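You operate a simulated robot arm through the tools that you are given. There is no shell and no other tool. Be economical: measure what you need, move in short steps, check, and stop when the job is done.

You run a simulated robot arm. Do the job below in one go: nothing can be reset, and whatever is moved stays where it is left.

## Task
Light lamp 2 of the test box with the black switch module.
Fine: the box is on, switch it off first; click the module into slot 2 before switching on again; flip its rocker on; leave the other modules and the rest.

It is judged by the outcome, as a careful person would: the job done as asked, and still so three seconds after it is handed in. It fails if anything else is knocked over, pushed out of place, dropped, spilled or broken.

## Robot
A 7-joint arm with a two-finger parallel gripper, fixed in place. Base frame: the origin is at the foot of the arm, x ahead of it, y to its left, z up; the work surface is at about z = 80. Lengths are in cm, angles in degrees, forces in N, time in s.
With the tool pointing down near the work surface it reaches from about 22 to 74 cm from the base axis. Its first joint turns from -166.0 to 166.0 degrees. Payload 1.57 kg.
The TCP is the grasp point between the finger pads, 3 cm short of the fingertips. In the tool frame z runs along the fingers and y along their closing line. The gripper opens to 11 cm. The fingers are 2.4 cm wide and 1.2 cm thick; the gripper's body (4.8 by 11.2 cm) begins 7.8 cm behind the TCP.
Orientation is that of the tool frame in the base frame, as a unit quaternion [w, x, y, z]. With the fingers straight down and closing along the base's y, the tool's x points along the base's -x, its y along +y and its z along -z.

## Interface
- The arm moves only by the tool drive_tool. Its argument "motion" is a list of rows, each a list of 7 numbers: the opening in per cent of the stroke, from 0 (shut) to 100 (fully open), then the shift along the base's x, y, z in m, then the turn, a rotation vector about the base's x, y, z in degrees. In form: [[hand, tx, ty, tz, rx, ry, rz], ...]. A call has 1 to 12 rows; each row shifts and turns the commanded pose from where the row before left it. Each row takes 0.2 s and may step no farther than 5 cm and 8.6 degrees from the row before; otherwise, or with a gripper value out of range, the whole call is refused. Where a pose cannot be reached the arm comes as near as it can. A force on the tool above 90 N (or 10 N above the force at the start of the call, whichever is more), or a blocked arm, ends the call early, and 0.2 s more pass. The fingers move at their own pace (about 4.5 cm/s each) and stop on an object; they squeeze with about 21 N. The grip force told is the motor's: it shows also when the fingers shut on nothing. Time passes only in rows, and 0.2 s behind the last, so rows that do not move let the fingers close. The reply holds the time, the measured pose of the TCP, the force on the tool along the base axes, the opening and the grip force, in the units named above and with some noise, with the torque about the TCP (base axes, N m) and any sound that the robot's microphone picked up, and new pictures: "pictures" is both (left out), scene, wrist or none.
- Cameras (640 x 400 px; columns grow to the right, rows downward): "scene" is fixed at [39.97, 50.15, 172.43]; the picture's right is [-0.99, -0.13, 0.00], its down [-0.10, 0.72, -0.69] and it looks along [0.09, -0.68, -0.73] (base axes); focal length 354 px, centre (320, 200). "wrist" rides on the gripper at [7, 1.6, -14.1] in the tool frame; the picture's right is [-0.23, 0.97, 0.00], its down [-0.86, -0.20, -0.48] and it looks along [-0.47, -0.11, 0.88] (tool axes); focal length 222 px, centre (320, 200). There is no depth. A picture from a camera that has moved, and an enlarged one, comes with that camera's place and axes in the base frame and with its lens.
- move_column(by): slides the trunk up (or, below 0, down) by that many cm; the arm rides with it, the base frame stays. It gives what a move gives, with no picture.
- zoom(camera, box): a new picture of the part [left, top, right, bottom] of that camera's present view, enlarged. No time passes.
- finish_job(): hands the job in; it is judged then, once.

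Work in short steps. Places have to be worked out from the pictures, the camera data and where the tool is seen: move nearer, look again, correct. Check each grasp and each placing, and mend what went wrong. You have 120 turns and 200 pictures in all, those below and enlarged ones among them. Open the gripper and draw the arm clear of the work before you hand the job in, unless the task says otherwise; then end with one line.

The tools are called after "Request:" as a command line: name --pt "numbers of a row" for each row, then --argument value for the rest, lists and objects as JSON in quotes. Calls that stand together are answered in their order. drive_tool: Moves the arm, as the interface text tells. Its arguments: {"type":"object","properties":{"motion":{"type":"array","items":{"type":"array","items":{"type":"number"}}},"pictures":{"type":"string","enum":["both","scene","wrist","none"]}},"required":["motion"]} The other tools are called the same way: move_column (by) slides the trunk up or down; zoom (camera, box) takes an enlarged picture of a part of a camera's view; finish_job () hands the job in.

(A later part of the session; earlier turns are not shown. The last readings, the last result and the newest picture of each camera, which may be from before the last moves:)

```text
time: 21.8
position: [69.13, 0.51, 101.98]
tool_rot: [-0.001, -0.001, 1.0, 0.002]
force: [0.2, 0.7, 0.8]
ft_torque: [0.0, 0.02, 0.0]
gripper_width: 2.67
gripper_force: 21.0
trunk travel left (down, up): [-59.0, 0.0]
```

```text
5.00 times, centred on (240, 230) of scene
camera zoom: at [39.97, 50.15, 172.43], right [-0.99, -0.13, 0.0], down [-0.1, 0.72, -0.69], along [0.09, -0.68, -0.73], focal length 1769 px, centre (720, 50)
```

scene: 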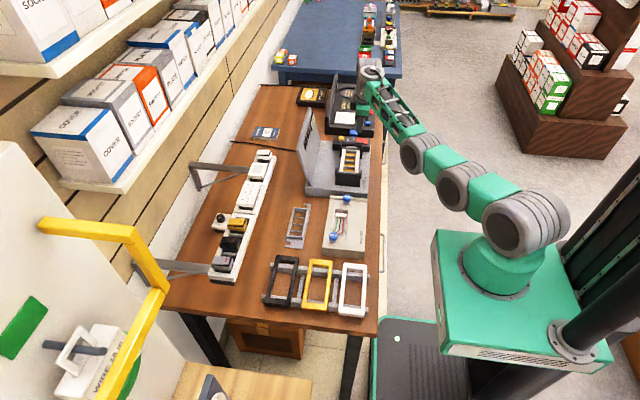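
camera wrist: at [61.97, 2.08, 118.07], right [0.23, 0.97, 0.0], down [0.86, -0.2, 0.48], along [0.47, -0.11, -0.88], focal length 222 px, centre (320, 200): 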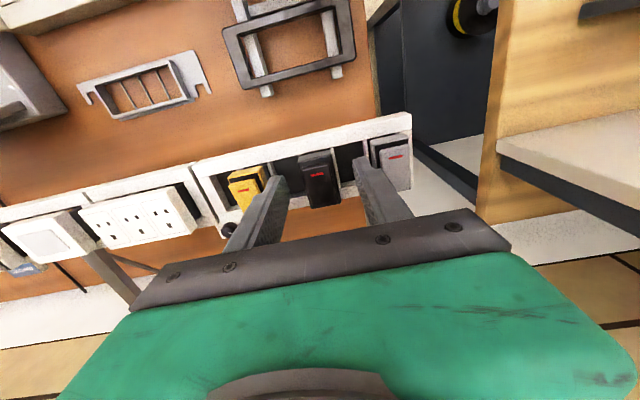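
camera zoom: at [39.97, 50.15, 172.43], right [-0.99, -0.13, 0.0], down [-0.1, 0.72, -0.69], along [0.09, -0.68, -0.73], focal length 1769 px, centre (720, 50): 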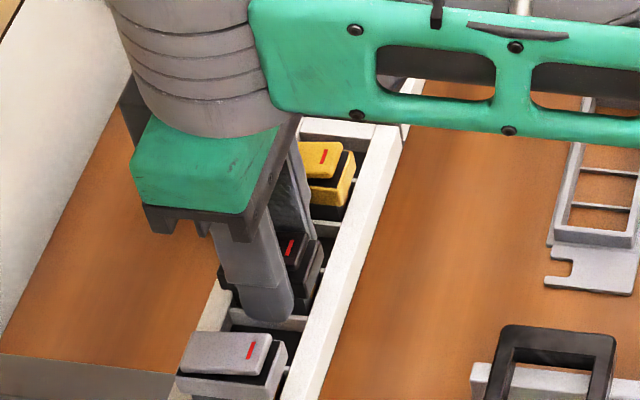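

Gripped at 2.67 cm, the body width. I lift slowly.

Request:
drive_tool --pt "0 0 0 0.005 0 0 0" --pt "0 0 0 0.01 0 0 0" --pt "0 0 0 0.02 0 0 0" --pt "0 0 0 0.03 0 0 0" --pictures "none"

Request:
zoom --camera "wrist" --box '[220, 100, 460, 250]'

Request:
zoom --camera "scene" --box '[205, 170, 275, 250]'

```text
time: 22.8
position: [69.01, 0.18, 108.29]
tool_rot: [-0.001, 0.001, 1.0, 0.0]
force: [-0.8, -0.1, -0.4]
ft_torque: [0.01, 0.02, 0.01]
gripper_width: 2.69
gripper_force: 21.0
trunk travel left (down, up): [-59.0, 0.0]
```

```text
2.67 times, centred on (340, 175) of wrist
camera zoom: at [61.97, 1.73, 122.59], right [0.23, 0.97, 0.0], down [0.86, -0.2, 0.48], along [0.46, -0.11, -0.88], focal length 592 px, centre (267, 267)
```

zoom: 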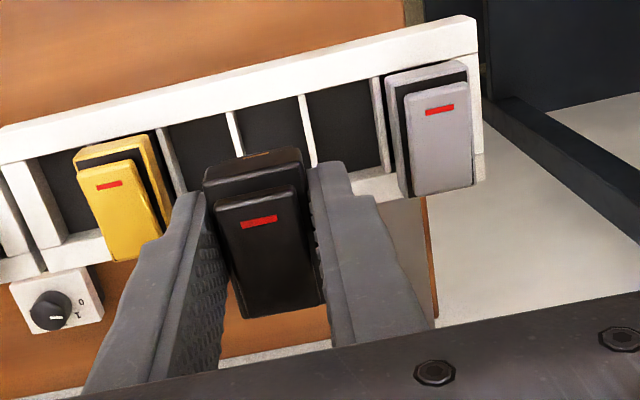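

```text
5.00 times, centred on (240, 210) of scene
camera zoom: at [39.97, 50.15, 172.43], right [-0.99, -0.13, 0.0], down [-0.1, 0.72, -0.69], along [0.09, -0.68, -0.73], focal length 1769 px, centre (720, 150)
```

zoom: 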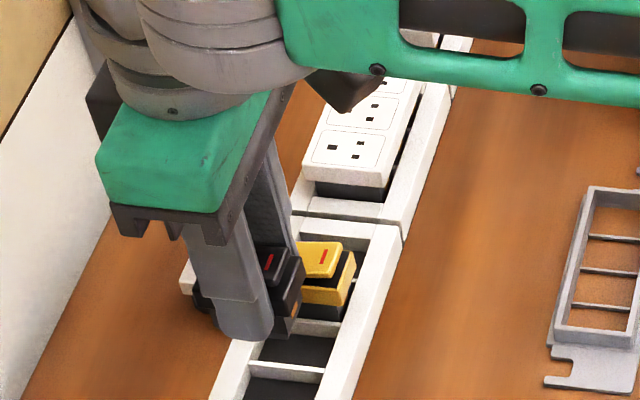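

The module is out. I carry it toward the test box at a safe height, from the robot side.

Request:
drive_tool --pt "0 -0.03 -0.031 0.005 0 0 0" --pt "0 -0.03 -0.031 0.005 0 0 0" --pt "0 -0.03 -0.031 0.005 0 0 0" --pt "0 -0.03 -0.031 0.005 0 0 0" --pt "0 -0.03 -0.031 0.005 0 0 0" --pt "0 -0.03 -0.031 0.005 0 0 0" --pt "0 -0.03 -0.031 0 0 0 0" --pt "0 -0.03 -0.031 0 0 0 0" --pt "0 -0.004 -0.042 -0.005 0 0 0" --pt "0 -0.004 -0.042 -0.005 0 0 0" --pt "0 -0.004 -0.042 -0.005 0 0 0" --pt "0 -0.004 -0.042 -0.01 0 0 0" --pictures "none"

Request:
drive_tool --pt "0 0 -0.03 -0.02 0 0 0" --pt "0 0 0 -0.02 0 0 0" --pt "0 0 0 0 0 0 0"

Request:
zoom --camera "wrist" --box '[220, 60, 460, 210]'

Request:
zoom --camera "scene" --box '[300, 90, 400, 200]'

```text
time: 25.4
position: [43.4, -41.41, 109.04]
tool_rot: [0.0, 0.002, 1.0, 0.002]
force: [0.1, 0.1, -0.8]
ft_torque: [0.0, 0.05, 0.01]
gripper_width: 2.7
gripper_force: 20.9
trunk travel left (down, up): [-59.0, 0.0]
```

```text
time: 26.2
position: [43.36, -44.27, 105.12]
tool_rot: [0.0, 0.0, 1.0, 0.002]
force: [0.4, 0.3, 0.1]
ft_torque: [-0.02, -0.01, 0.03]
gripper_width: 2.7
gripper_force: 21.4
trunk travel left (down, up): [-59.0, 0.0]
camera wrist: at [36.42, -42.82, 119.34], right [0.23, 0.97, 0.0], down [0.86, -0.2, 0.48], along [0.47, -0.11, -0.88], focal length 222 px, centre (320, 200)
```

scene: 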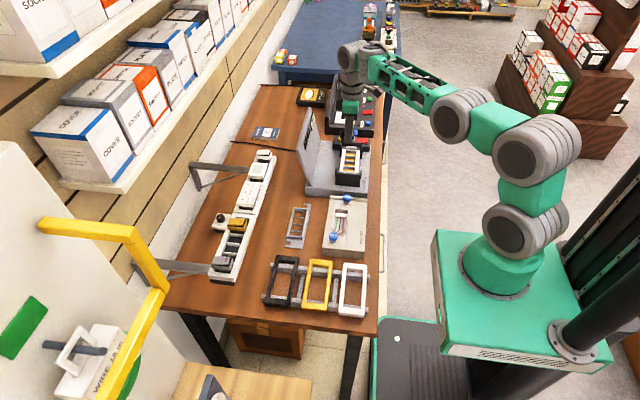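
wrist: 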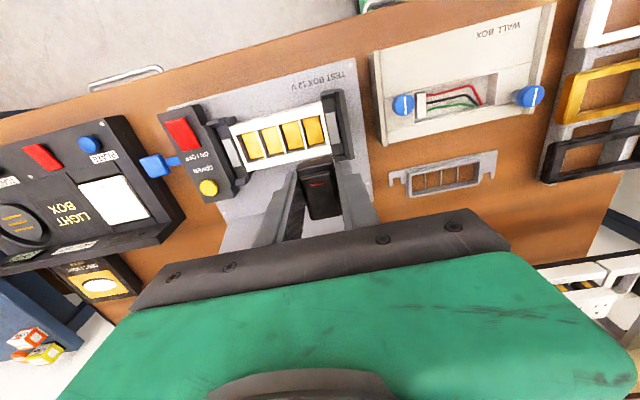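

```text
2.67 times, centred on (340, 135) of wrist
camera zoom: at [36.42, -42.82, 119.34], right [0.23, 0.97, 0.0], down [0.86, -0.2, 0.48], along [0.47, -0.11, -0.88], focal length 592 px, centre (267, 373)
```

zoom: 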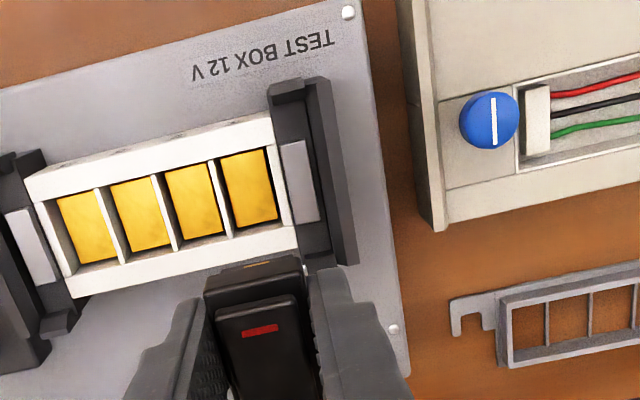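

```text
3.64 times, centred on (350, 145) of scene
camera zoom: at [39.97, 50.15, 172.43], right [-0.99, -0.13, 0.0], down [-0.1, 0.72, -0.69], along [0.09, -0.68, -0.73], focal length 1286 px, centre (211, 400)
```

zoom: 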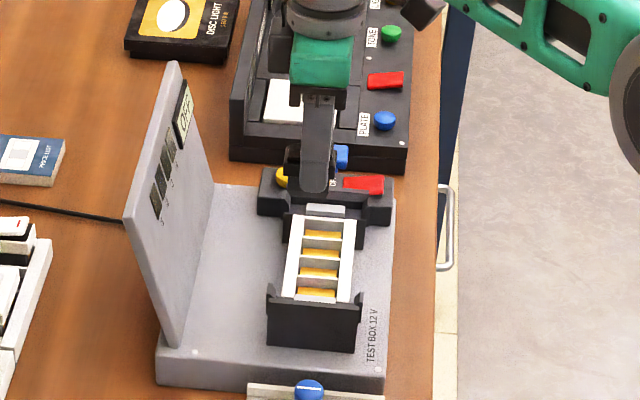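

Frame top is about z=87.2; slot 2's centre computes to (42.7,-48.35). I align the TCP there and lower to z≈100 to check.

Request:
drive_tool --pt "0 -0.007 -0.041 0 0 0 0" --pt "0 0 0 -0.025 0 0 0" --pt "0 0 0 -0.025 0 0 0" --pt "0 0 0 0 0 0 0" --pictures "none"

Request:
zoom --camera "wrist" --box '[220, 60, 460, 210]'

Request:
zoom --camera "scene" --box '[320, 110, 390, 190]'

```text
time: 27.2
position: [42.63, -48.43, 99.88]
tool_rot: [0.0, 0.001, 1.0, 0.001]
force: [-0.6, 0.4, -0.6]
ft_torque: [0.04, 0.02, -0.04]
gripper_width: 2.71
gripper_force: 21.2
trunk travel left (down, up): [-59.0, 0.0]
```

```text
2.67 times, centred on (340, 135) of wrist
camera zoom: at [35.7, -46.87, 114.14], right [0.23, 0.97, 0.0], down [0.86, -0.2, 0.48], along [0.47, -0.11, -0.88], focal length 592 px, centre (267, 373)
```

zoom: 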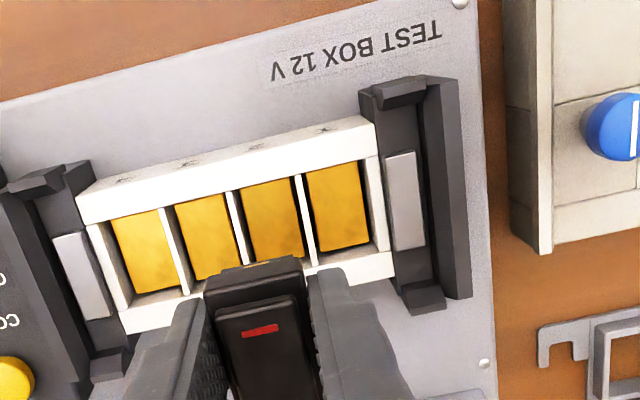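

```text
5.00 times, centred on (355, 150) of scene
camera zoom: at [39.97, 50.15, 172.43], right [-0.99, -0.13, 0.0], down [-0.1, 0.72, -0.69], along [0.09, -0.68, -0.73], focal length 1769 px, centre (145, 450)
```

zoom: 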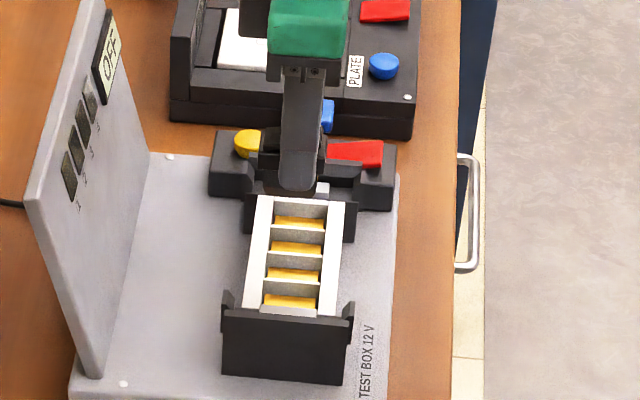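

Refined slot 2 centre (42.6,-48.2). I shift +0.2 in y and descend in small steps watching the force.

Request:
drive_tool --pt "0 0 0.002 -0.015 0 0 0" --pt "0 0 0 -0.01 0 0 0" --pt "0 0 0 0 0 0 0" --pictures "none"

Request:
zoom --camera "wrist" --box '[220, 60, 460, 210]'

Request:
zoom --camera "scene" --box '[330, 125, 380, 185]'

```text
time: 28.0
position: [42.73, -48.12, 97.4]
tool_rot: [-0.001, 0.0, 1.0, 0.001]
force: [1.3, 0.6, -0.8]
ft_torque: [-0.01, 0.01, -0.03]
gripper_width: 2.72
gripper_force: 20.7
trunk travel left (down, up): [-59.0, 0.0]
```

```text
2.67 times, centred on (340, 135) of wrist
camera zoom: at [35.74, -46.59, 111.65], right [0.23, 0.97, 0.0], down [0.85, -0.2, 0.48], along [0.47, -0.11, -0.88], focal length 592 px, centre (267, 373)
```

zoom: 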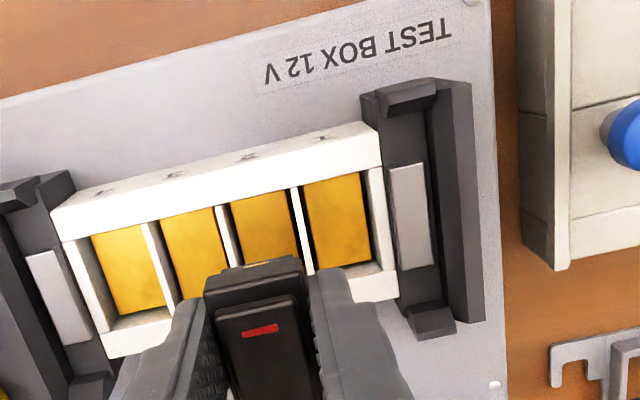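

```text
6.67 times, centred on (355, 155) of scene
camera zoom: at [39.97, 50.15, 172.43], right [-0.99, -0.13, 0.0], down [-0.1, 0.72, -0.69], along [0.09, -0.68, -0.73], focal length 2358 px, centre (87, 500)
```

zoom: 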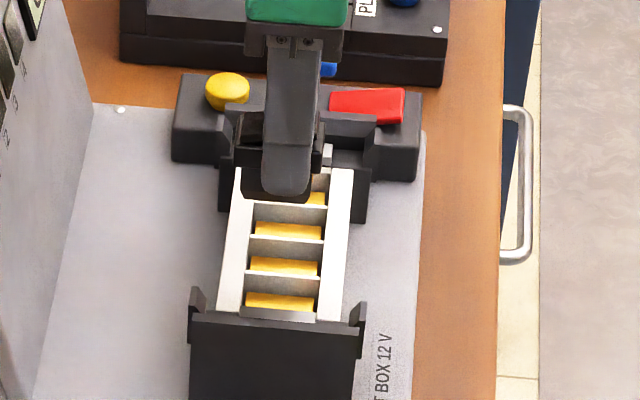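

Comparing with how the module sat in the rail, its centre is ~0.8 cm to +x of the TCP, so I shift -0.8 cm in x before lowering further.

Request:
drive_tool --pt "0 -0.008 0 0 0 0 0" --pt "0 0 0 -0.008 0 0 0" --pt "0 0 0 0 0 0 0" --pictures "none"

Request:
zoom --camera "wrist" --box '[220, 100, 460, 250]'

Request:
zoom --camera "scene" --box '[330, 125, 380, 185]'

```text
time: 28.8
position: [41.96, -48.01, 96.67]
tool_rot: [0.001, 0.0, 1.0, 0.002]
force: [0.2, 0.1, -1.3]
ft_torque: [0.02, 0.03, -0.01]
gripper_width: 2.7
gripper_force: 21.4
trunk travel left (down, up): [-59.0, 0.0]
```

```text
2.67 times, centred on (340, 175) of wrist
camera zoom: at [34.92, -46.56, 110.83], right [0.23, 0.97, 0.0], down [0.86, -0.2, 0.48], along [0.47, -0.11, -0.88], focal length 592 px, centre (267, 267)
```

zoom: 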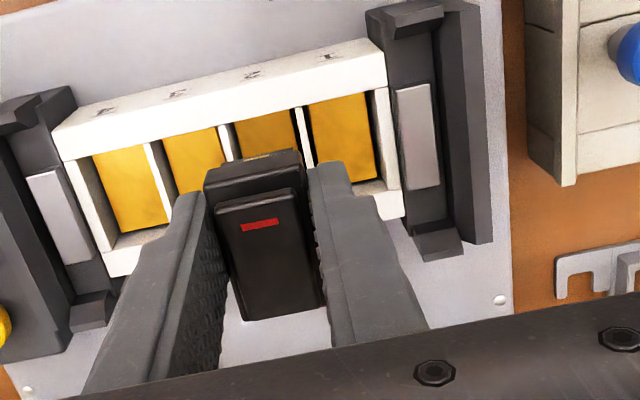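

```text
6.67 times, centred on (355, 155) of scene
camera zoom: at [39.97, 50.15, 172.43], right [-0.99, -0.13, 0.0], down [-0.1, 0.72, -0.69], along [0.09, -0.68, -0.73], focal length 2358 px, centre (87, 500)
```

zoom: 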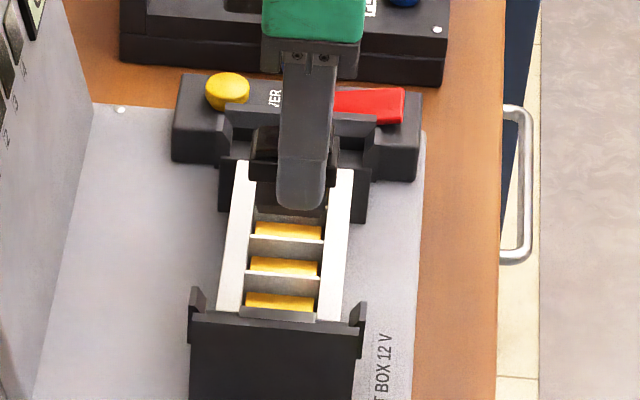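

Looks aligned. I nudge y by -0.1 and descend further in small steps.

Request:
drive_tool --pt "0 0 -0.001 -0.008 0 0 0" --pt "0 0 0 -0.006 0 0 0" --pt "0 0 0 -0.006 0 0 0" --pt "0 0 0 0 0 0 0" --pictures "none"

Request:
zoom --camera "wrist" --box '[220, 100, 460, 250]'

Request:
zoom --camera "scene" --box '[330, 125, 380, 185]'

```text
time: 29.8
position: [41.92, -48.18, 94.58]
tool_rot: [0.0, -0.001, 1.0, 0.0]
force: [-0.7, -0.4, -1.0]
ft_torque: [-0.04, -0.01, -0.01]
gripper_width: 2.7
gripper_force: 21.1
trunk travel left (down, up): [-59.0, 0.0]
```

```text
2.67 times, centred on (340, 175) of wrist
camera zoom: at [34.94, -46.73, 108.89], right [0.23, 0.97, 0.0], down [0.85, -0.2, 0.48], along [0.47, -0.11, -0.88], focal length 592 px, centre (267, 267)
```

zoom: 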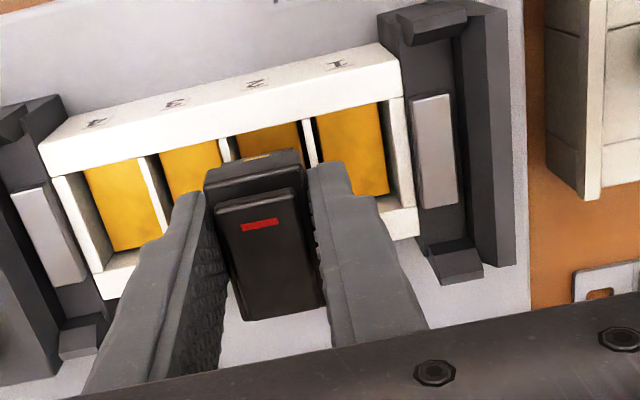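

```text
6.67 times, centred on (355, 155) of scene
camera zoom: at [39.97, 50.15, 172.43], right [-0.99, -0.13, 0.0], down [-0.1, 0.72, -0.69], along [0.09, -0.68, -0.73], focal length 2358 px, centre (87, 500)
```

zoom: 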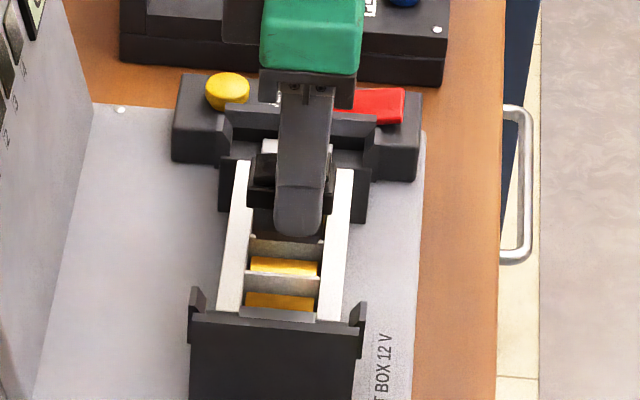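

Edges match the seated reference well. I continue lowering with force monitoring.

Request:
drive_tool --pt "0 0 0.0005 -0.005 0 0 0" --pt "0 0 0 -0.005 0 0 0" --pt "0 0 0 0 0 0 0" --pictures "none"

Request:
zoom --camera "wrist" --box '[220, 100, 460, 250]'

Request:
zoom --camera "scene" --box '[330, 125, 380, 185]'

```text
time: 30.6
position: [41.99, -48.11, 93.72]
tool_rot: [0.0, 0.0, 1.0, 0.001]
force: [0.3, -1.3, -0.6]
ft_torque: [0.01, -0.02, -0.01]
gripper_width: 2.69
gripper_force: 20.9
trunk travel left (down, up): [-59.0, 0.0]
```

```text
2.67 times, centred on (340, 175) of wrist
camera zoom: at [34.89, -46.71, 107.88], right [0.23, 0.97, 0.0], down [0.85, -0.2, 0.48], along [0.47, -0.11, -0.88], focal length 592 px, centre (267, 267)
```

zoom: 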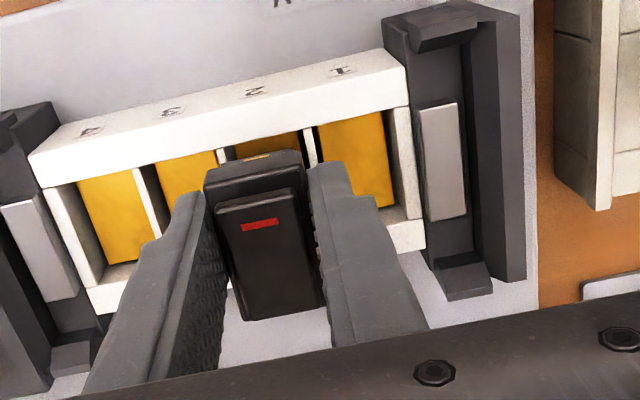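

```text
6.67 times, centred on (355, 155) of scene
camera zoom: at [39.97, 50.15, 172.43], right [-0.99, -0.13, 0.0], down [-0.1, 0.72, -0.69], along [0.09, -0.68, -0.73], focal length 2358 px, centre (87, 500)
```

zoom: 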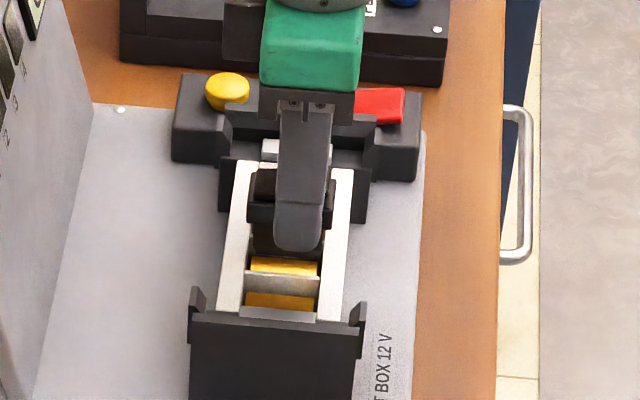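

Still free. I continue down.

Request:
drive_tool --pt "0 0 0 -0.004 0 0 0" --pt "0 0 0 -0.004 0 0 0" --pt "0 0 0 0 0 0 0" --pictures "none"

Request:
zoom --camera "wrist" --box '[220, 100, 460, 250]'

Request:
zoom --camera "scene" --box '[330, 125, 380, 185]'

```text
time: 31.4
position: [41.89, -48.22, 92.87]
tool_rot: [0.0, 0.0, 1.0, 0.001]
force: [-0.2, -0.6, -0.6]
ft_torque: [-0.02, -0.05, -0.01]
gripper_width: 2.71
gripper_force: 20.5
trunk travel left (down, up): [-59.0, 0.0]
```

```text
2.67 times, centred on (340, 175) of wrist
camera zoom: at [34.86, -46.68, 107.13], right [0.23, 0.97, 0.0], down [0.86, -0.2, 0.48], along [0.47, -0.11, -0.88], focal length 592 px, centre (267, 267)
```

zoom: 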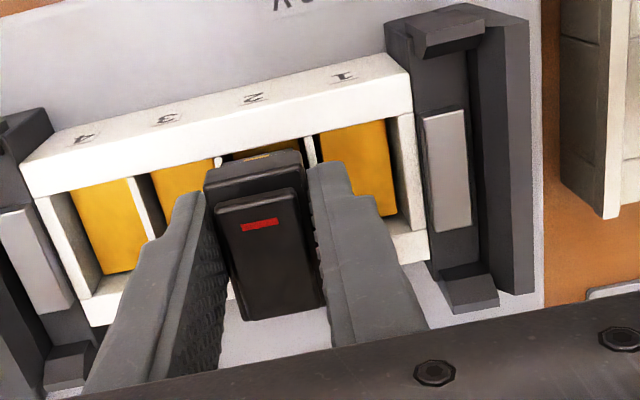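

```text
6.67 times, centred on (355, 155) of scene
camera zoom: at [39.97, 50.15, 172.43], right [-0.99, -0.13, 0.0], down [-0.1, 0.72, -0.69], along [0.09, -0.68, -0.73], focal length 2358 px, centre (87, 500)
```

zoom: 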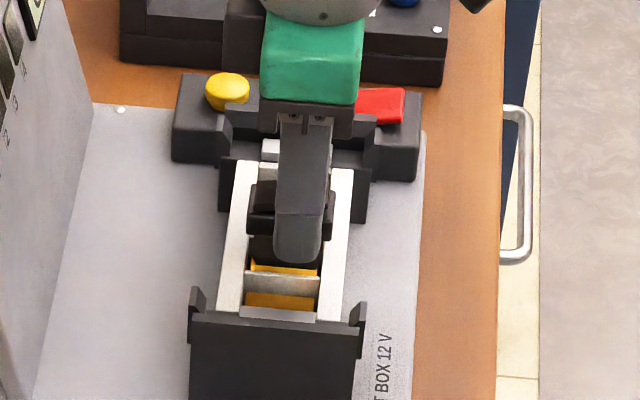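

No contact yet; continuing down in small steps.

Request:
drive_tool --pt "0 0 0 -0.004 0 0 0" --pt "0 0 0 -0.004 0 0 0" --pt "0 0 0 0 0 0 0" --pictures "none"

Request:
zoom --camera "wrist" --box '[220, 100, 460, 250]'

Request:
zoom --camera "scene" --box '[330, 125, 380, 185]'

```text
time: 32.2
position: [41.94, -48.25, 92.07]
tool_rot: [0.0, 0.0, 1.0, 0.001]
force: [0.2, 1.9, -0.8]
ft_torque: [0.05, -0.03, 0.0]
gripper_width: 2.72
gripper_force: 21.4
trunk travel left (down, up): [-59.0, 0.0]
```

```text
2.67 times, centred on (340, 175) of wrist
camera zoom: at [34.91, -46.71, 106.3], right [0.23, 0.97, 0.0], down [0.86, -0.2, 0.48], along [0.47, -0.11, -0.88], focal length 592 px, centre (267, 267)
```

zoom: 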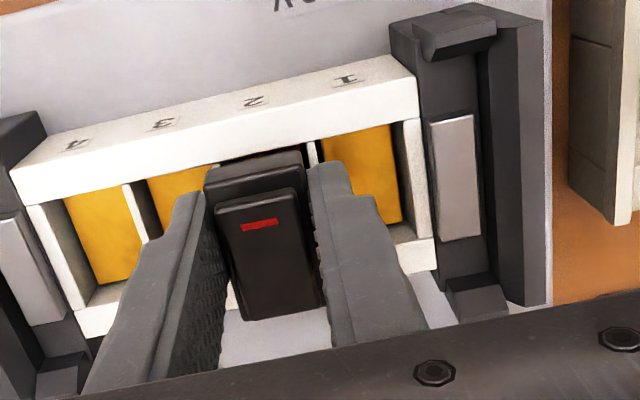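

```text
6.67 times, centred on (355, 155) of scene
camera zoom: at [39.97, 50.15, 172.43], right [-0.99, -0.13, 0.0], down [-0.1, 0.72, -0.69], along [0.09, -0.68, -0.73], focal length 2358 px, centre (87, 500)
```

zoom: 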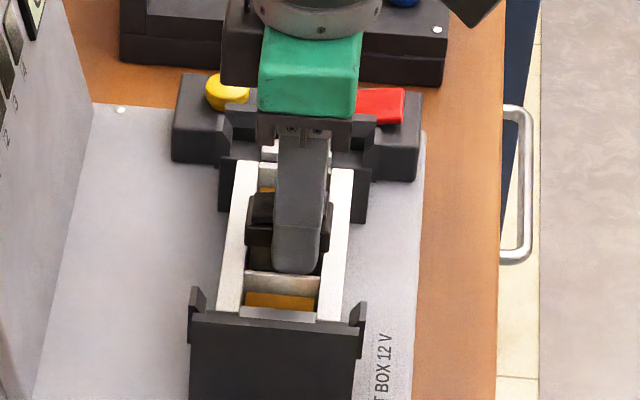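

Good entry. I keep pressing down until the force rises (seat/click).

Request:
drive_tool --pt "0 0 0 -0.003 0 0 0" --pt "0 0 0 -0.003 0 0 0" --pt "0 0 0 0 0 0 0" --pictures "none"

Request:
zoom --camera "wrist" --box '[220, 100, 460, 250]'

Request:
zoom --camera "scene" --box '[330, 125, 380, 185]'

```text
time: 33.0
position: [41.98, -48.18, 91.57]
tool_rot: [0.0, 0.001, 1.0, 0.001]
force: [0.2, 5.5, 4.1]
ft_torque: [0.16, 0.01, 0.04]
gripper_width: 2.7
gripper_force: 21.1
trunk travel left (down, up): [-59.0, 0.0]
```

```text
2.67 times, centred on (340, 175) of wrist
camera zoom: at [34.95, -46.72, 105.73], right [0.23, 0.97, 0.0], down [0.86, -0.2, 0.48], along [0.47, -0.11, -0.88], focal length 592 px, centre (267, 267)
```

zoom: 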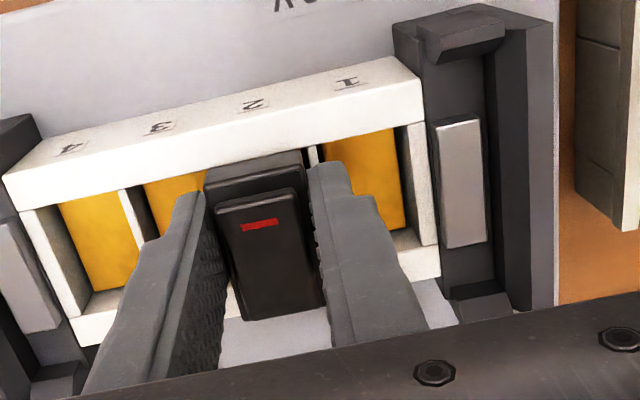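

```text
6.67 times, centred on (355, 155) of scene
camera zoom: at [39.97, 50.15, 172.43], right [-0.99, -0.13, 0.0], down [-0.1, 0.72, -0.69], along [0.09, -0.68, -0.73], focal length 2358 px, centre (87, 500)
```

zoom: 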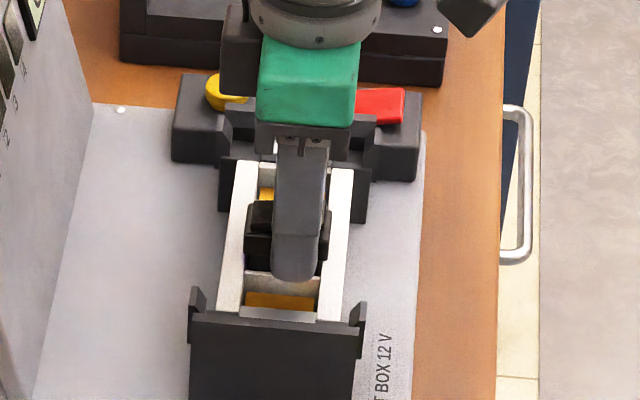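

Side force +y 5.5 N indicates it rubs the -y wall; I shift +0.1 cm in y and press on.

Request:
drive_tool --pt "0 0 0.0012 0 0 0 0" --pt "0 0 0 -0.003 0 0 0" --pt "0 0 0 -0.002 0 0 0" --pt "0 0 0 0 0 0 0" --pictures "none"

Request:
zoom --camera "wrist" --box '[220, 100, 460, 250]'

```text
time: 34.0
position: [41.96, -48.21, 91.38]
tool_rot: [0.002, 0.001, 1.0, -0.003]
force: [1.4, -1.1, 26.2]
ft_torque: [0.44, 0.3, -0.12]
gripper_width: 2.7
gripper_force: 20.8
trunk travel left (down, up): [-59.0, 0.0]
```

```text
2.67 times, centred on (340, 175) of wrist
camera zoom: at [34.87, -46.59, 105.6], right [0.23, 0.97, 0.0], down [0.85, -0.2, 0.48], along [0.47, -0.11, -0.88], focal length 592 px, centre (267, 267)
```

zoom: 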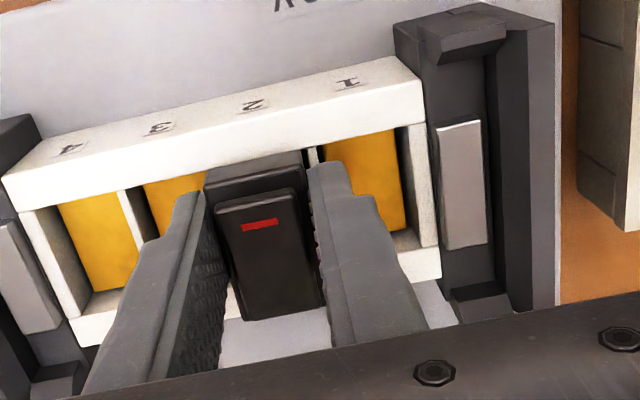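

Force rises to 26 N with no click yet; I press a bit harder.

Request:
drive_tool --pt "0 0 0 -0.003 0 0 0" --pt "0 0 0 -0.003 0 0 0" --pt "0 0 0 0 0 0 0" --pictures "none"

Request:
zoom --camera "wrist" --box '[220, 100, 460, 250]'

Request:
zoom --camera "scene" --box '[330, 125, 380, 185]'

```text
time: 34.8
position: [41.93, -48.06, 91.38]
tool_rot: [0.005, 0.0, 1.0, -0.006]
force: [-2.5, 5.5, 63.1]
ft_torque: [1.23, 0.84, -0.3]
gripper_width: 2.73
gripper_force: 20.7
trunk travel left (down, up): [-59.0, 0.0]
```

```text
2.67 times, centred on (340, 175) of wrist
camera zoom: at [34.77, -46.47, 105.56], right [0.23, 0.97, -0.01], down [0.85, -0.19, 0.49], along [0.47, -0.12, -0.87], focal length 592 px, centre (267, 267)
```

zoom: 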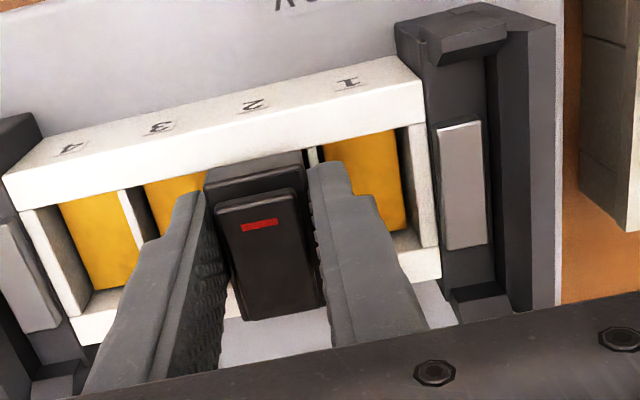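

```text
6.67 times, centred on (355, 155) of scene
camera zoom: at [39.97, 50.15, 172.43], right [-0.99, -0.13, 0.0], down [-0.1, 0.72, -0.69], along [0.09, -0.68, -0.73], focal length 2358 px, centre (87, 500)
```

zoom: 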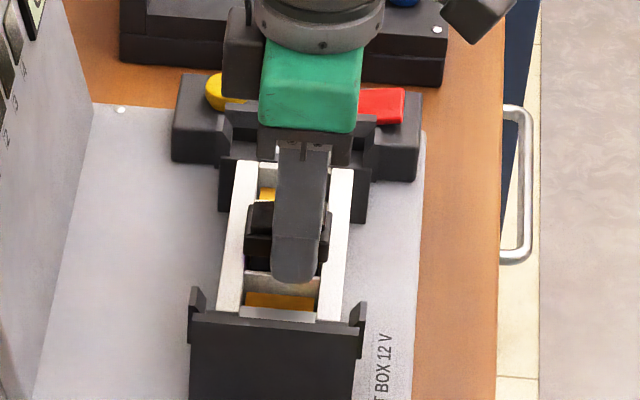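

The torque shows the load is on the +y fingertip's -x corner (finger hitting the frame rim), not the module seat. I relieve the load, open slightly, regrip 0.7 cm higher and centred on the module in x.

Request:
drive_tool --pt "0 0 0 0.007 0 0 0" --pt "0 0 0 0 0 0 0" --pictures "none"

Request:
drive_tool --pt "38 0 0 0 0 0 0" --pt "38 0 0 0 0 0 0" --pt "38 0 0 0.007 0 0 0" --pt "38 0.006 0 0.0 0 0 0" --pt "38 0 0 0 0 0 0" --pictures "wrist"

Request:
zoom --camera "wrist" --box '[220, 100, 460, 250]'

Request:
zoom --camera "scene" --box '[330, 125, 380, 185]'

```text
time: 35.4
position: [41.93, -48.23, 91.45]
tool_rot: [0.003, 0.0, 1.0, -0.003]
force: [5.4, -6.6, 34.0]
ft_torque: [0.33, 0.23, -0.08]
gripper_width: 2.72
gripper_force: 21.0
trunk travel left (down, up): [-59.0, 0.0]
```

```text
time: 36.6
position: [42.34, -47.99, 91.66]
tool_rot: [-0.003, 0.001, 1.0, 0.003]
force: [0.3, 0.3, -0.4]
ft_torque: [-0.01, 0.0, 0.01]
gripper_width: 4.17
gripper_force: 0.1
trunk travel left (down, up): [-59.0, 0.0]
camera wrist: at [35.42, -46.56, 105.86], right [0.23, 0.97, 0.0], down [0.86, -0.2, 0.48], along [0.46, -0.1, -0.88], focal length 222 px, centre (320, 200)
```

wrist: 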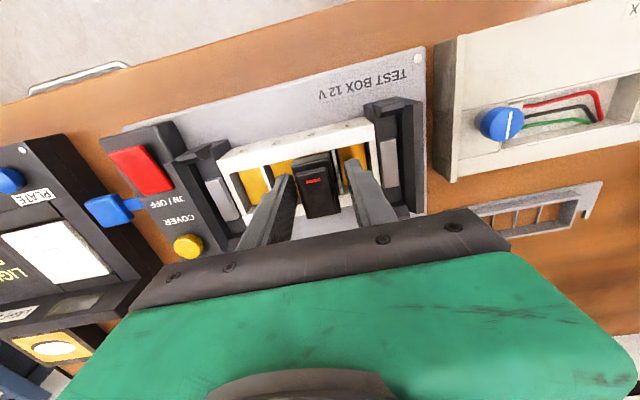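

```text
2.67 times, centred on (340, 175) of wrist
camera zoom: at [35.42, -46.56, 105.86], right [0.23, 0.97, 0.0], down [0.86, -0.2, 0.48], along [0.46, -0.1, -0.88], focal length 592 px, centre (267, 267)
```

zoom: 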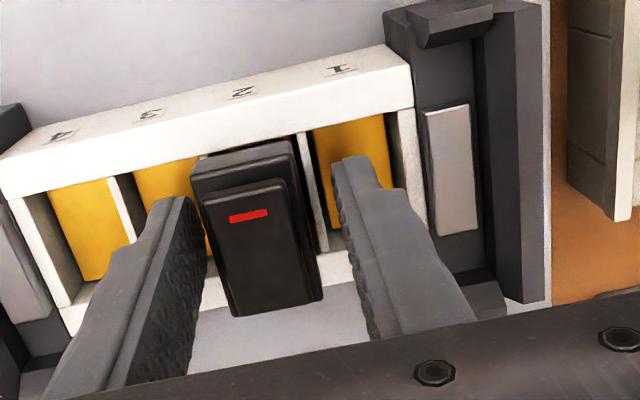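

```text
6.67 times, centred on (355, 155) of scene
camera zoom: at [39.97, 50.15, 172.43], right [-0.99, -0.13, 0.0], down [-0.1, 0.72, -0.69], along [0.09, -0.68, -0.73], focal length 2358 px, centre (87, 500)
```

zoom: 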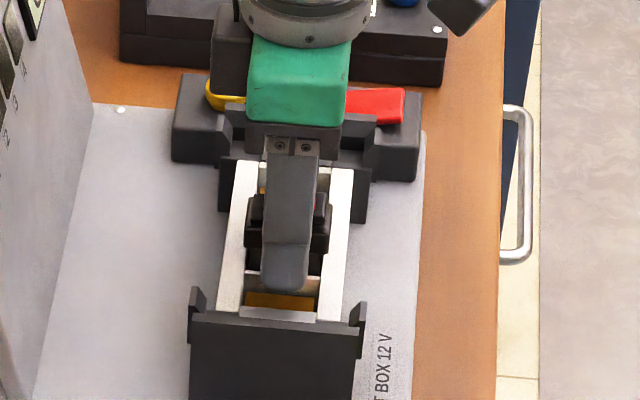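

The module stands in slot 2. I rise straight up and back to inspect whether it's fully seated.

Request:
drive_tool --pt "45 0 0 0.03 0 0 0" --pt "45 0 0 0.04 0 0 0" --pt "45 -0.03 0 0.03 0 0 0" --pt "45 -0.04 0 0.02 0 0 0" --pt "45 -0.04 0 0 0 0 0" --pt "45 0 0 0 0 0 0" --pictures "none"

Request:
zoom --camera "scene" --box '[330, 125, 380, 185]'

Request:
zoom --camera "scene" --box '[205, 190, 275, 270]'

Request:
zoom --camera "wrist" --box '[220, 100, 460, 250]'

```text
time: 38.0
position: [31.54, -48.3, 103.82]
tool_rot: [-0.001, 0.0, 1.0, 0.001]
force: [-0.1, -0.1, 0.4]
ft_torque: [-0.01, 0.0, 0.0]
gripper_width: 4.93
gripper_force: 0.1
trunk travel left (down, up): [-59.0, 0.0]
```

```text
6.67 times, centred on (355, 155) of scene
camera zoom: at [39.97, 50.15, 172.43], right [-0.99, -0.13, 0.0], down [-0.1, 0.72, -0.69], along [0.09, -0.68, -0.73], focal length 2358 px, centre (87, 500)
```

zoom: 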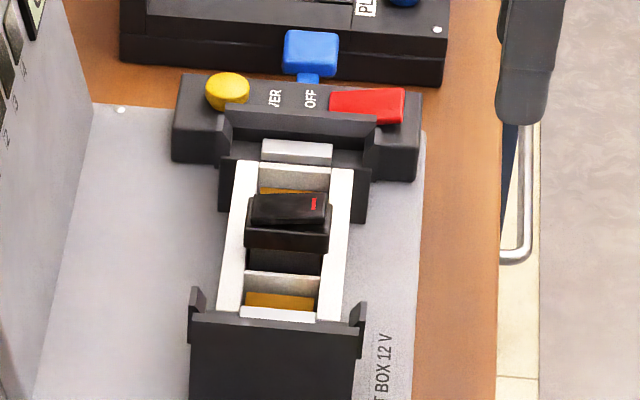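

```text
5.00 times, centred on (240, 230) of scene
camera zoom: at [39.97, 50.15, 172.43], right [-0.99, -0.13, 0.0], down [-0.1, 0.72, -0.69], along [0.09, -0.68, -0.73], focal length 1769 px, centre (720, 50)
```

zoom: 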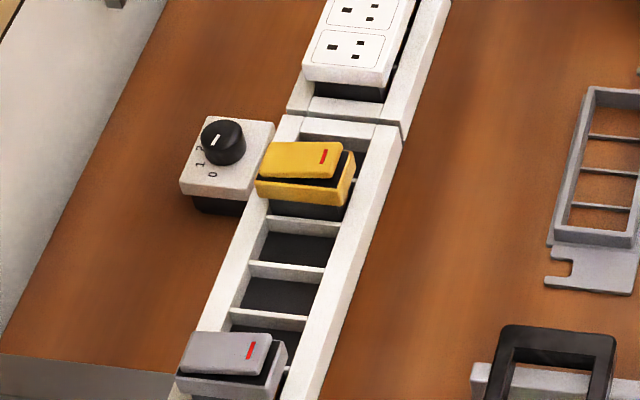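

```text
2.67 times, centred on (340, 175) of wrist
camera zoom: at [24.55, -46.82, 118.07], right [0.23, 0.97, 0.0], down [0.86, -0.2, 0.48], along [0.47, -0.11, -0.88], focal length 592 px, centre (267, 267)
```

zoom: 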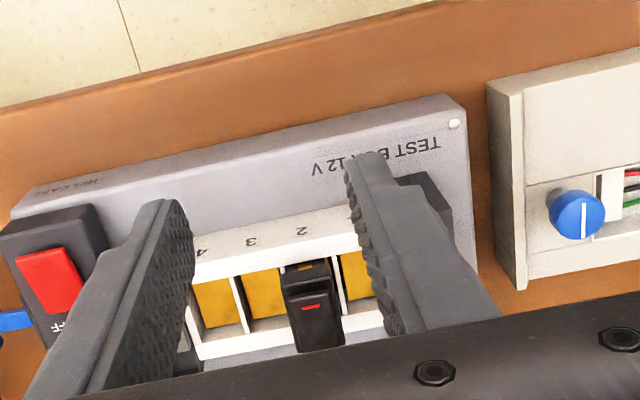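

The flange appears ~1.8 cm above the frame, so the module probably isn't clicked in yet. I regrip higher on the flange (TCP z≈92.8), centred in x, and push down.

Request:
drive_tool --pt "38 0.04 0.001 0 0 0 0" --pt "38 0.04 0 0 0 0 0" --pt "38 0.032 0 0 0 0 0" --pt "38 0 0 -0.04 0 0 0" --pt "38 0 0 -0.04 0 0 0" --pt "38 0 0 -0.03 0 0 0" --pt "38 0 0 0 0 0 0" --pictures "none"

Request:
zoom --camera "scene" --box '[330, 125, 380, 185]'

Request:
zoom --camera "wrist" --box '[220, 100, 460, 250]'

```text
time: 39.6
position: [42.56, -47.99, 92.79]
tool_rot: [0.0, 0.0, 1.0, 0.001]
force: [1.0, 0.6, 1.0]
ft_torque: [-0.02, 0.0, -0.01]
gripper_width: 4.2
gripper_force: 0.1
trunk travel left (down, up): [-59.0, 0.0]
```

```text
6.67 times, centred on (355, 155) of scene
camera zoom: at [39.97, 50.15, 172.43], right [-0.99, -0.13, 0.0], down [-0.1, 0.72, -0.69], along [0.09, -0.68, -0.73], focal length 2358 px, centre (87, 500)
```

zoom: 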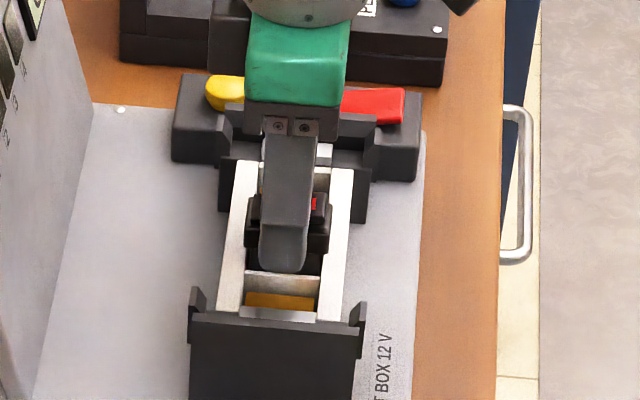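

```text
2.67 times, centred on (340, 175) of wrist
camera zoom: at [35.56, -46.54, 107.06], right [0.23, 0.97, 0.0], down [0.85, -0.2, 0.48], along [0.47, -0.11, -0.88], focal length 592 px, centre (267, 267)
```

zoom: 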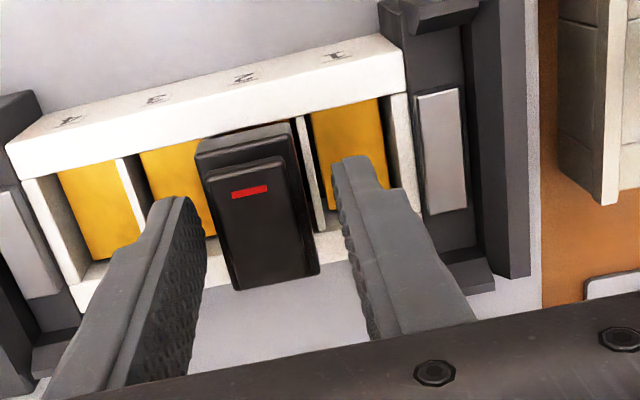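

Aligned in x; I shift y -0.15 and close, then push down.

Request:
drive_tool --pt "38 0 -0.0015 0 0 0 0" --pt "0 0 0 0 0 0 0" --pt "0 0 0 0 0 0 0" --pt "0 0 0 0 0 0 0" --pt "0 0 0 0 0 0 0" --pictures "none"

Request:
drive_tool --pt "0 0 0 -0.003 0 0 0" --pt "0 0 0 -0.003 0 0 0" --pt "0 0 0 0 0 0 0" --pictures "none"

Request:
zoom --camera "scene" --box '[330, 125, 380, 185]'

Request:
zoom --camera "wrist" --box '[220, 100, 460, 250]'

```text
time: 40.8
position: [42.7, -48.29, 92.84]
tool_rot: [0.0, 0.0, 1.0, 0.001]
force: [-0.2, -0.5, -0.3]
ft_torque: [0.0, -0.01, 0.02]
gripper_width: 2.68
gripper_force: 21.5
trunk travel left (down, up): [-59.0, 0.0]
```

```text
time: 41.6
position: [42.73, -48.23, 92.22]
tool_rot: [0.0, 0.001, 1.0, 0.001]
force: [-0.8, 0.3, 2.3]
ft_torque: [0.04, 0.04, 0.01]
gripper_width: 2.71
gripper_force: 21.1
trunk travel left (down, up): [-59.0, 0.0]
```

```text
6.67 times, centred on (355, 155) of scene
camera zoom: at [39.97, 50.15, 172.43], right [-0.99, -0.13, 0.0], down [-0.1, 0.72, -0.69], along [0.09, -0.68, -0.73], focal length 2358 px, centre (87, 500)
```

zoom: 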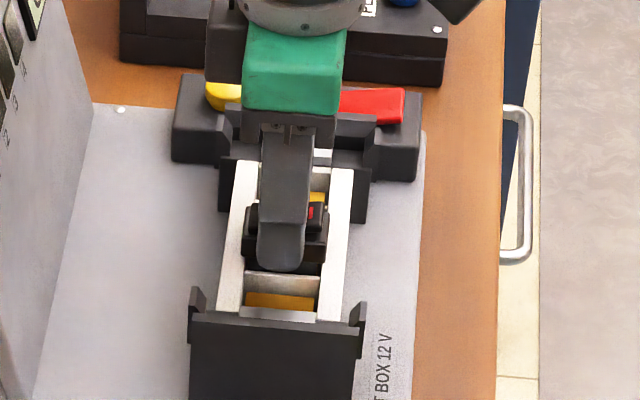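

```text
2.67 times, centred on (340, 175) of wrist
camera zoom: at [35.7, -46.69, 106.43], right [0.23, 0.97, 0.0], down [0.85, -0.2, 0.48], along [0.47, -0.11, -0.88], focal length 592 px, centre (267, 267)
```

zoom: 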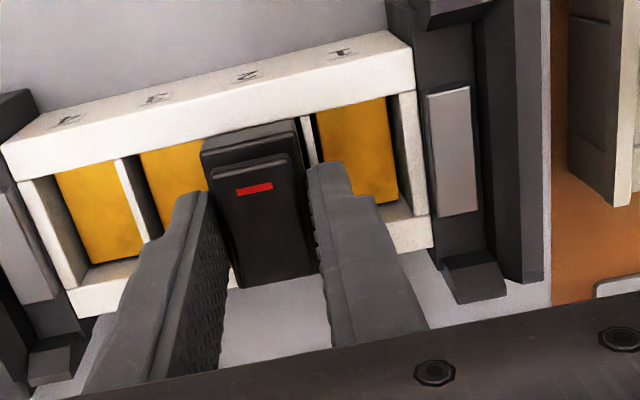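

The module went down 0.6 cm with little force. I keep pushing.

Request:
drive_tool --pt "0 0 0 -0.003 0 0 0" --pt "0 0 0 -0.003 0 0 0" --pt "0 0 0 0 0 0 0" --pictures "none"

Request:
zoom --camera "scene" --box '[330, 125, 380, 185]'

Request:
zoom --camera "wrist" --box '[220, 100, 460, 250]'

```text
time: 42.4
position: [42.75, -48.26, 91.63]
tool_rot: [0.001, 0.001, 1.0, -0.001]
force: [-2.5, 0.9, 10.9]
ft_torque: [-0.01, 0.17, -0.01]
gripper_width: 2.72
gripper_force: 20.5
trunk travel left (down, up): [-59.0, 0.0]
```

```text
6.67 times, centred on (355, 155) of scene
camera zoom: at [39.97, 50.15, 172.43], right [-0.99, -0.13, 0.0], down [-0.1, 0.72, -0.69], along [0.09, -0.68, -0.73], focal length 2358 px, centre (87, 500)
```

zoom: 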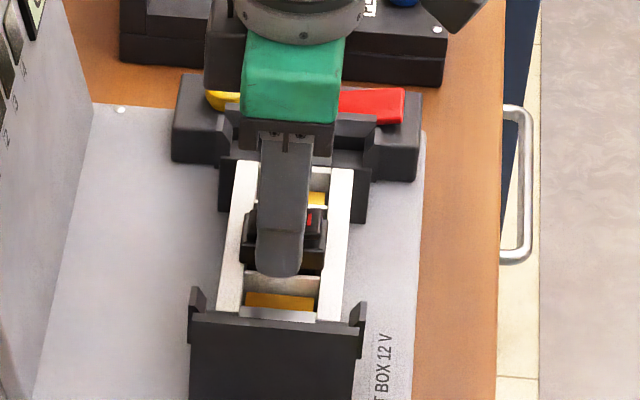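

```text
2.67 times, centred on (340, 175) of wrist
camera zoom: at [35.73, -46.66, 105.93], right [0.23, 0.97, 0.0], down [0.85, -0.2, 0.48], along [0.47, -0.11, -0.88], focal length 592 px, centre (267, 267)
```

zoom: 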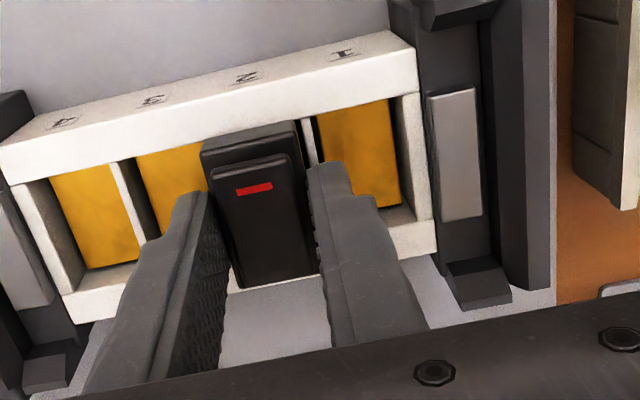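

Resistance ~11 N begins. I push on.

Request:
drive_tool --pt "0 0 0 -0.003 0 0 0" --pt "0 0 0 -0.002 0 0 0" --pt "0 0 0 0 0 0 0" --pictures "none"

Request:
zoom --camera "scene" --box '[330, 125, 380, 185]'

Request:
zoom --camera "wrist" --box '[220, 100, 460, 250]'

```text
time: 43.2
position: [42.77, -48.18, 91.43]
tool_rot: [0.002, 0.0, 1.0, -0.002]
force: [1.9, -0.1, 29.5]
ft_torque: [0.38, 0.21, -0.11]
gripper_width: 2.69
gripper_force: 21.6
trunk travel left (down, up): [-59.0, 0.0]
```

```text
6.67 times, centred on (355, 155) of scene
camera zoom: at [39.97, 50.15, 172.43], right [-0.99, -0.13, 0.0], down [-0.1, 0.72, -0.69], along [0.09, -0.68, -0.73], focal length 2358 px, centre (87, 500)
```

zoom: 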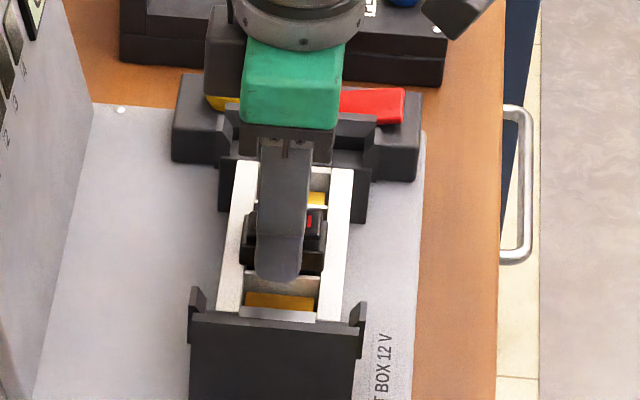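

```text
2.67 times, centred on (340, 175) of wrist
camera zoom: at [35.7, -46.59, 105.61], right [0.23, 0.97, 0.0], down [0.85, -0.2, 0.48], along [0.47, -0.11, -0.88], focal length 592 px, centre (267, 267)
```

zoom: 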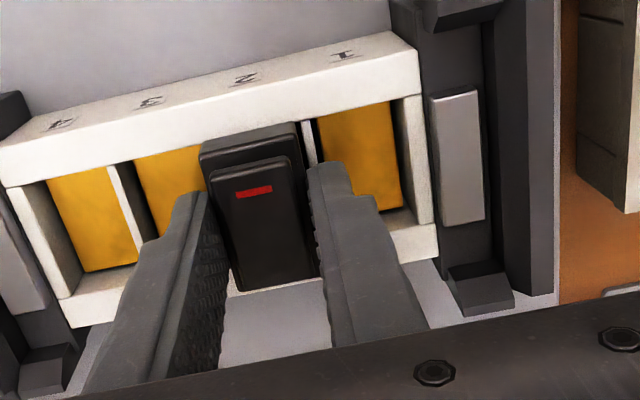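

The fingertips now reach the frame at the same level as the flange. I relieve, release and inspect.

Request:
drive_tool --pt "0 0 0 0.003 0 0 0" --pt "38 0 0 0 0 0 0" --pt "38 0 0 0 0 0 0" --pt "38 0 0 0.02 0 0 0" --pt "38 0 0 0.04 0 0 0" --pt "38 -0.03 0 0.04 0 0 0" --pt "38 -0.04 0 0.02 0 0 0" --pt "20 -0.04 0 0 0 0 0" --pt "0 0 0 0 0 0 0" --pictures "none"

Request:
zoom --camera "scene" --box '[330, 125, 380, 185]'

Request:
zoom --camera "wrist" --box '[220, 100, 460, 250]'

```text
time: 45.2
position: [31.79, -48.1, 103.27]
tool_rot: [0.0, 0.0, 1.0, 0.001]
force: [0.0, 0.5, -0.9]
ft_torque: [0.0, -0.04, 0.01]
gripper_width: 0.0
gripper_force: 4.8
trunk travel left (down, up): [-59.0, 0.0]
```

```text
6.67 times, centred on (355, 155) of scene
camera zoom: at [39.97, 50.15, 172.43], right [-0.99, -0.13, 0.0], down [-0.1, 0.72, -0.69], along [0.09, -0.68, -0.73], focal length 2358 px, centre (87, 500)
```

zoom: 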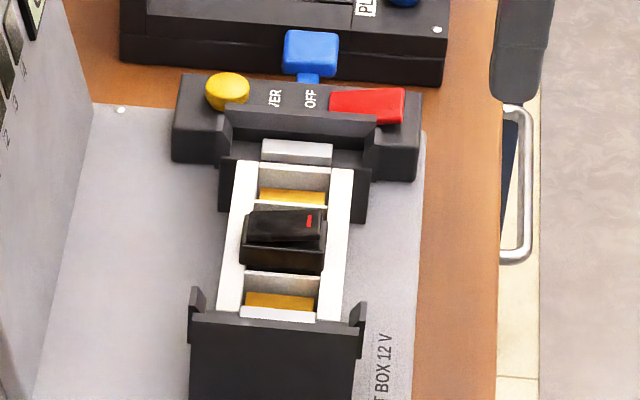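

```text
2.67 times, centred on (340, 175) of wrist
camera zoom: at [24.81, -46.67, 117.6], right [0.23, 0.97, 0.0], down [0.86, -0.2, 0.48], along [0.47, -0.11, -0.88], focal length 592 px, centre (267, 267)
```

zoom: 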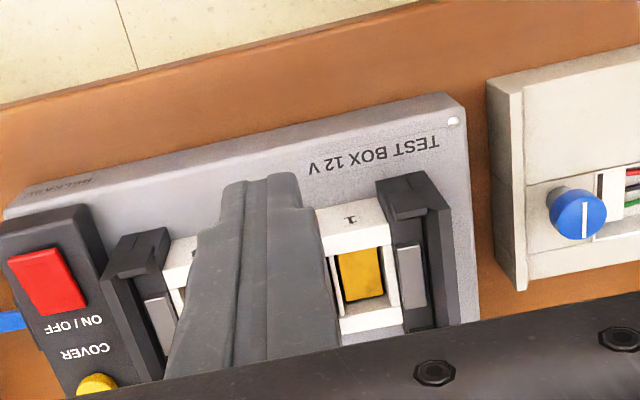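

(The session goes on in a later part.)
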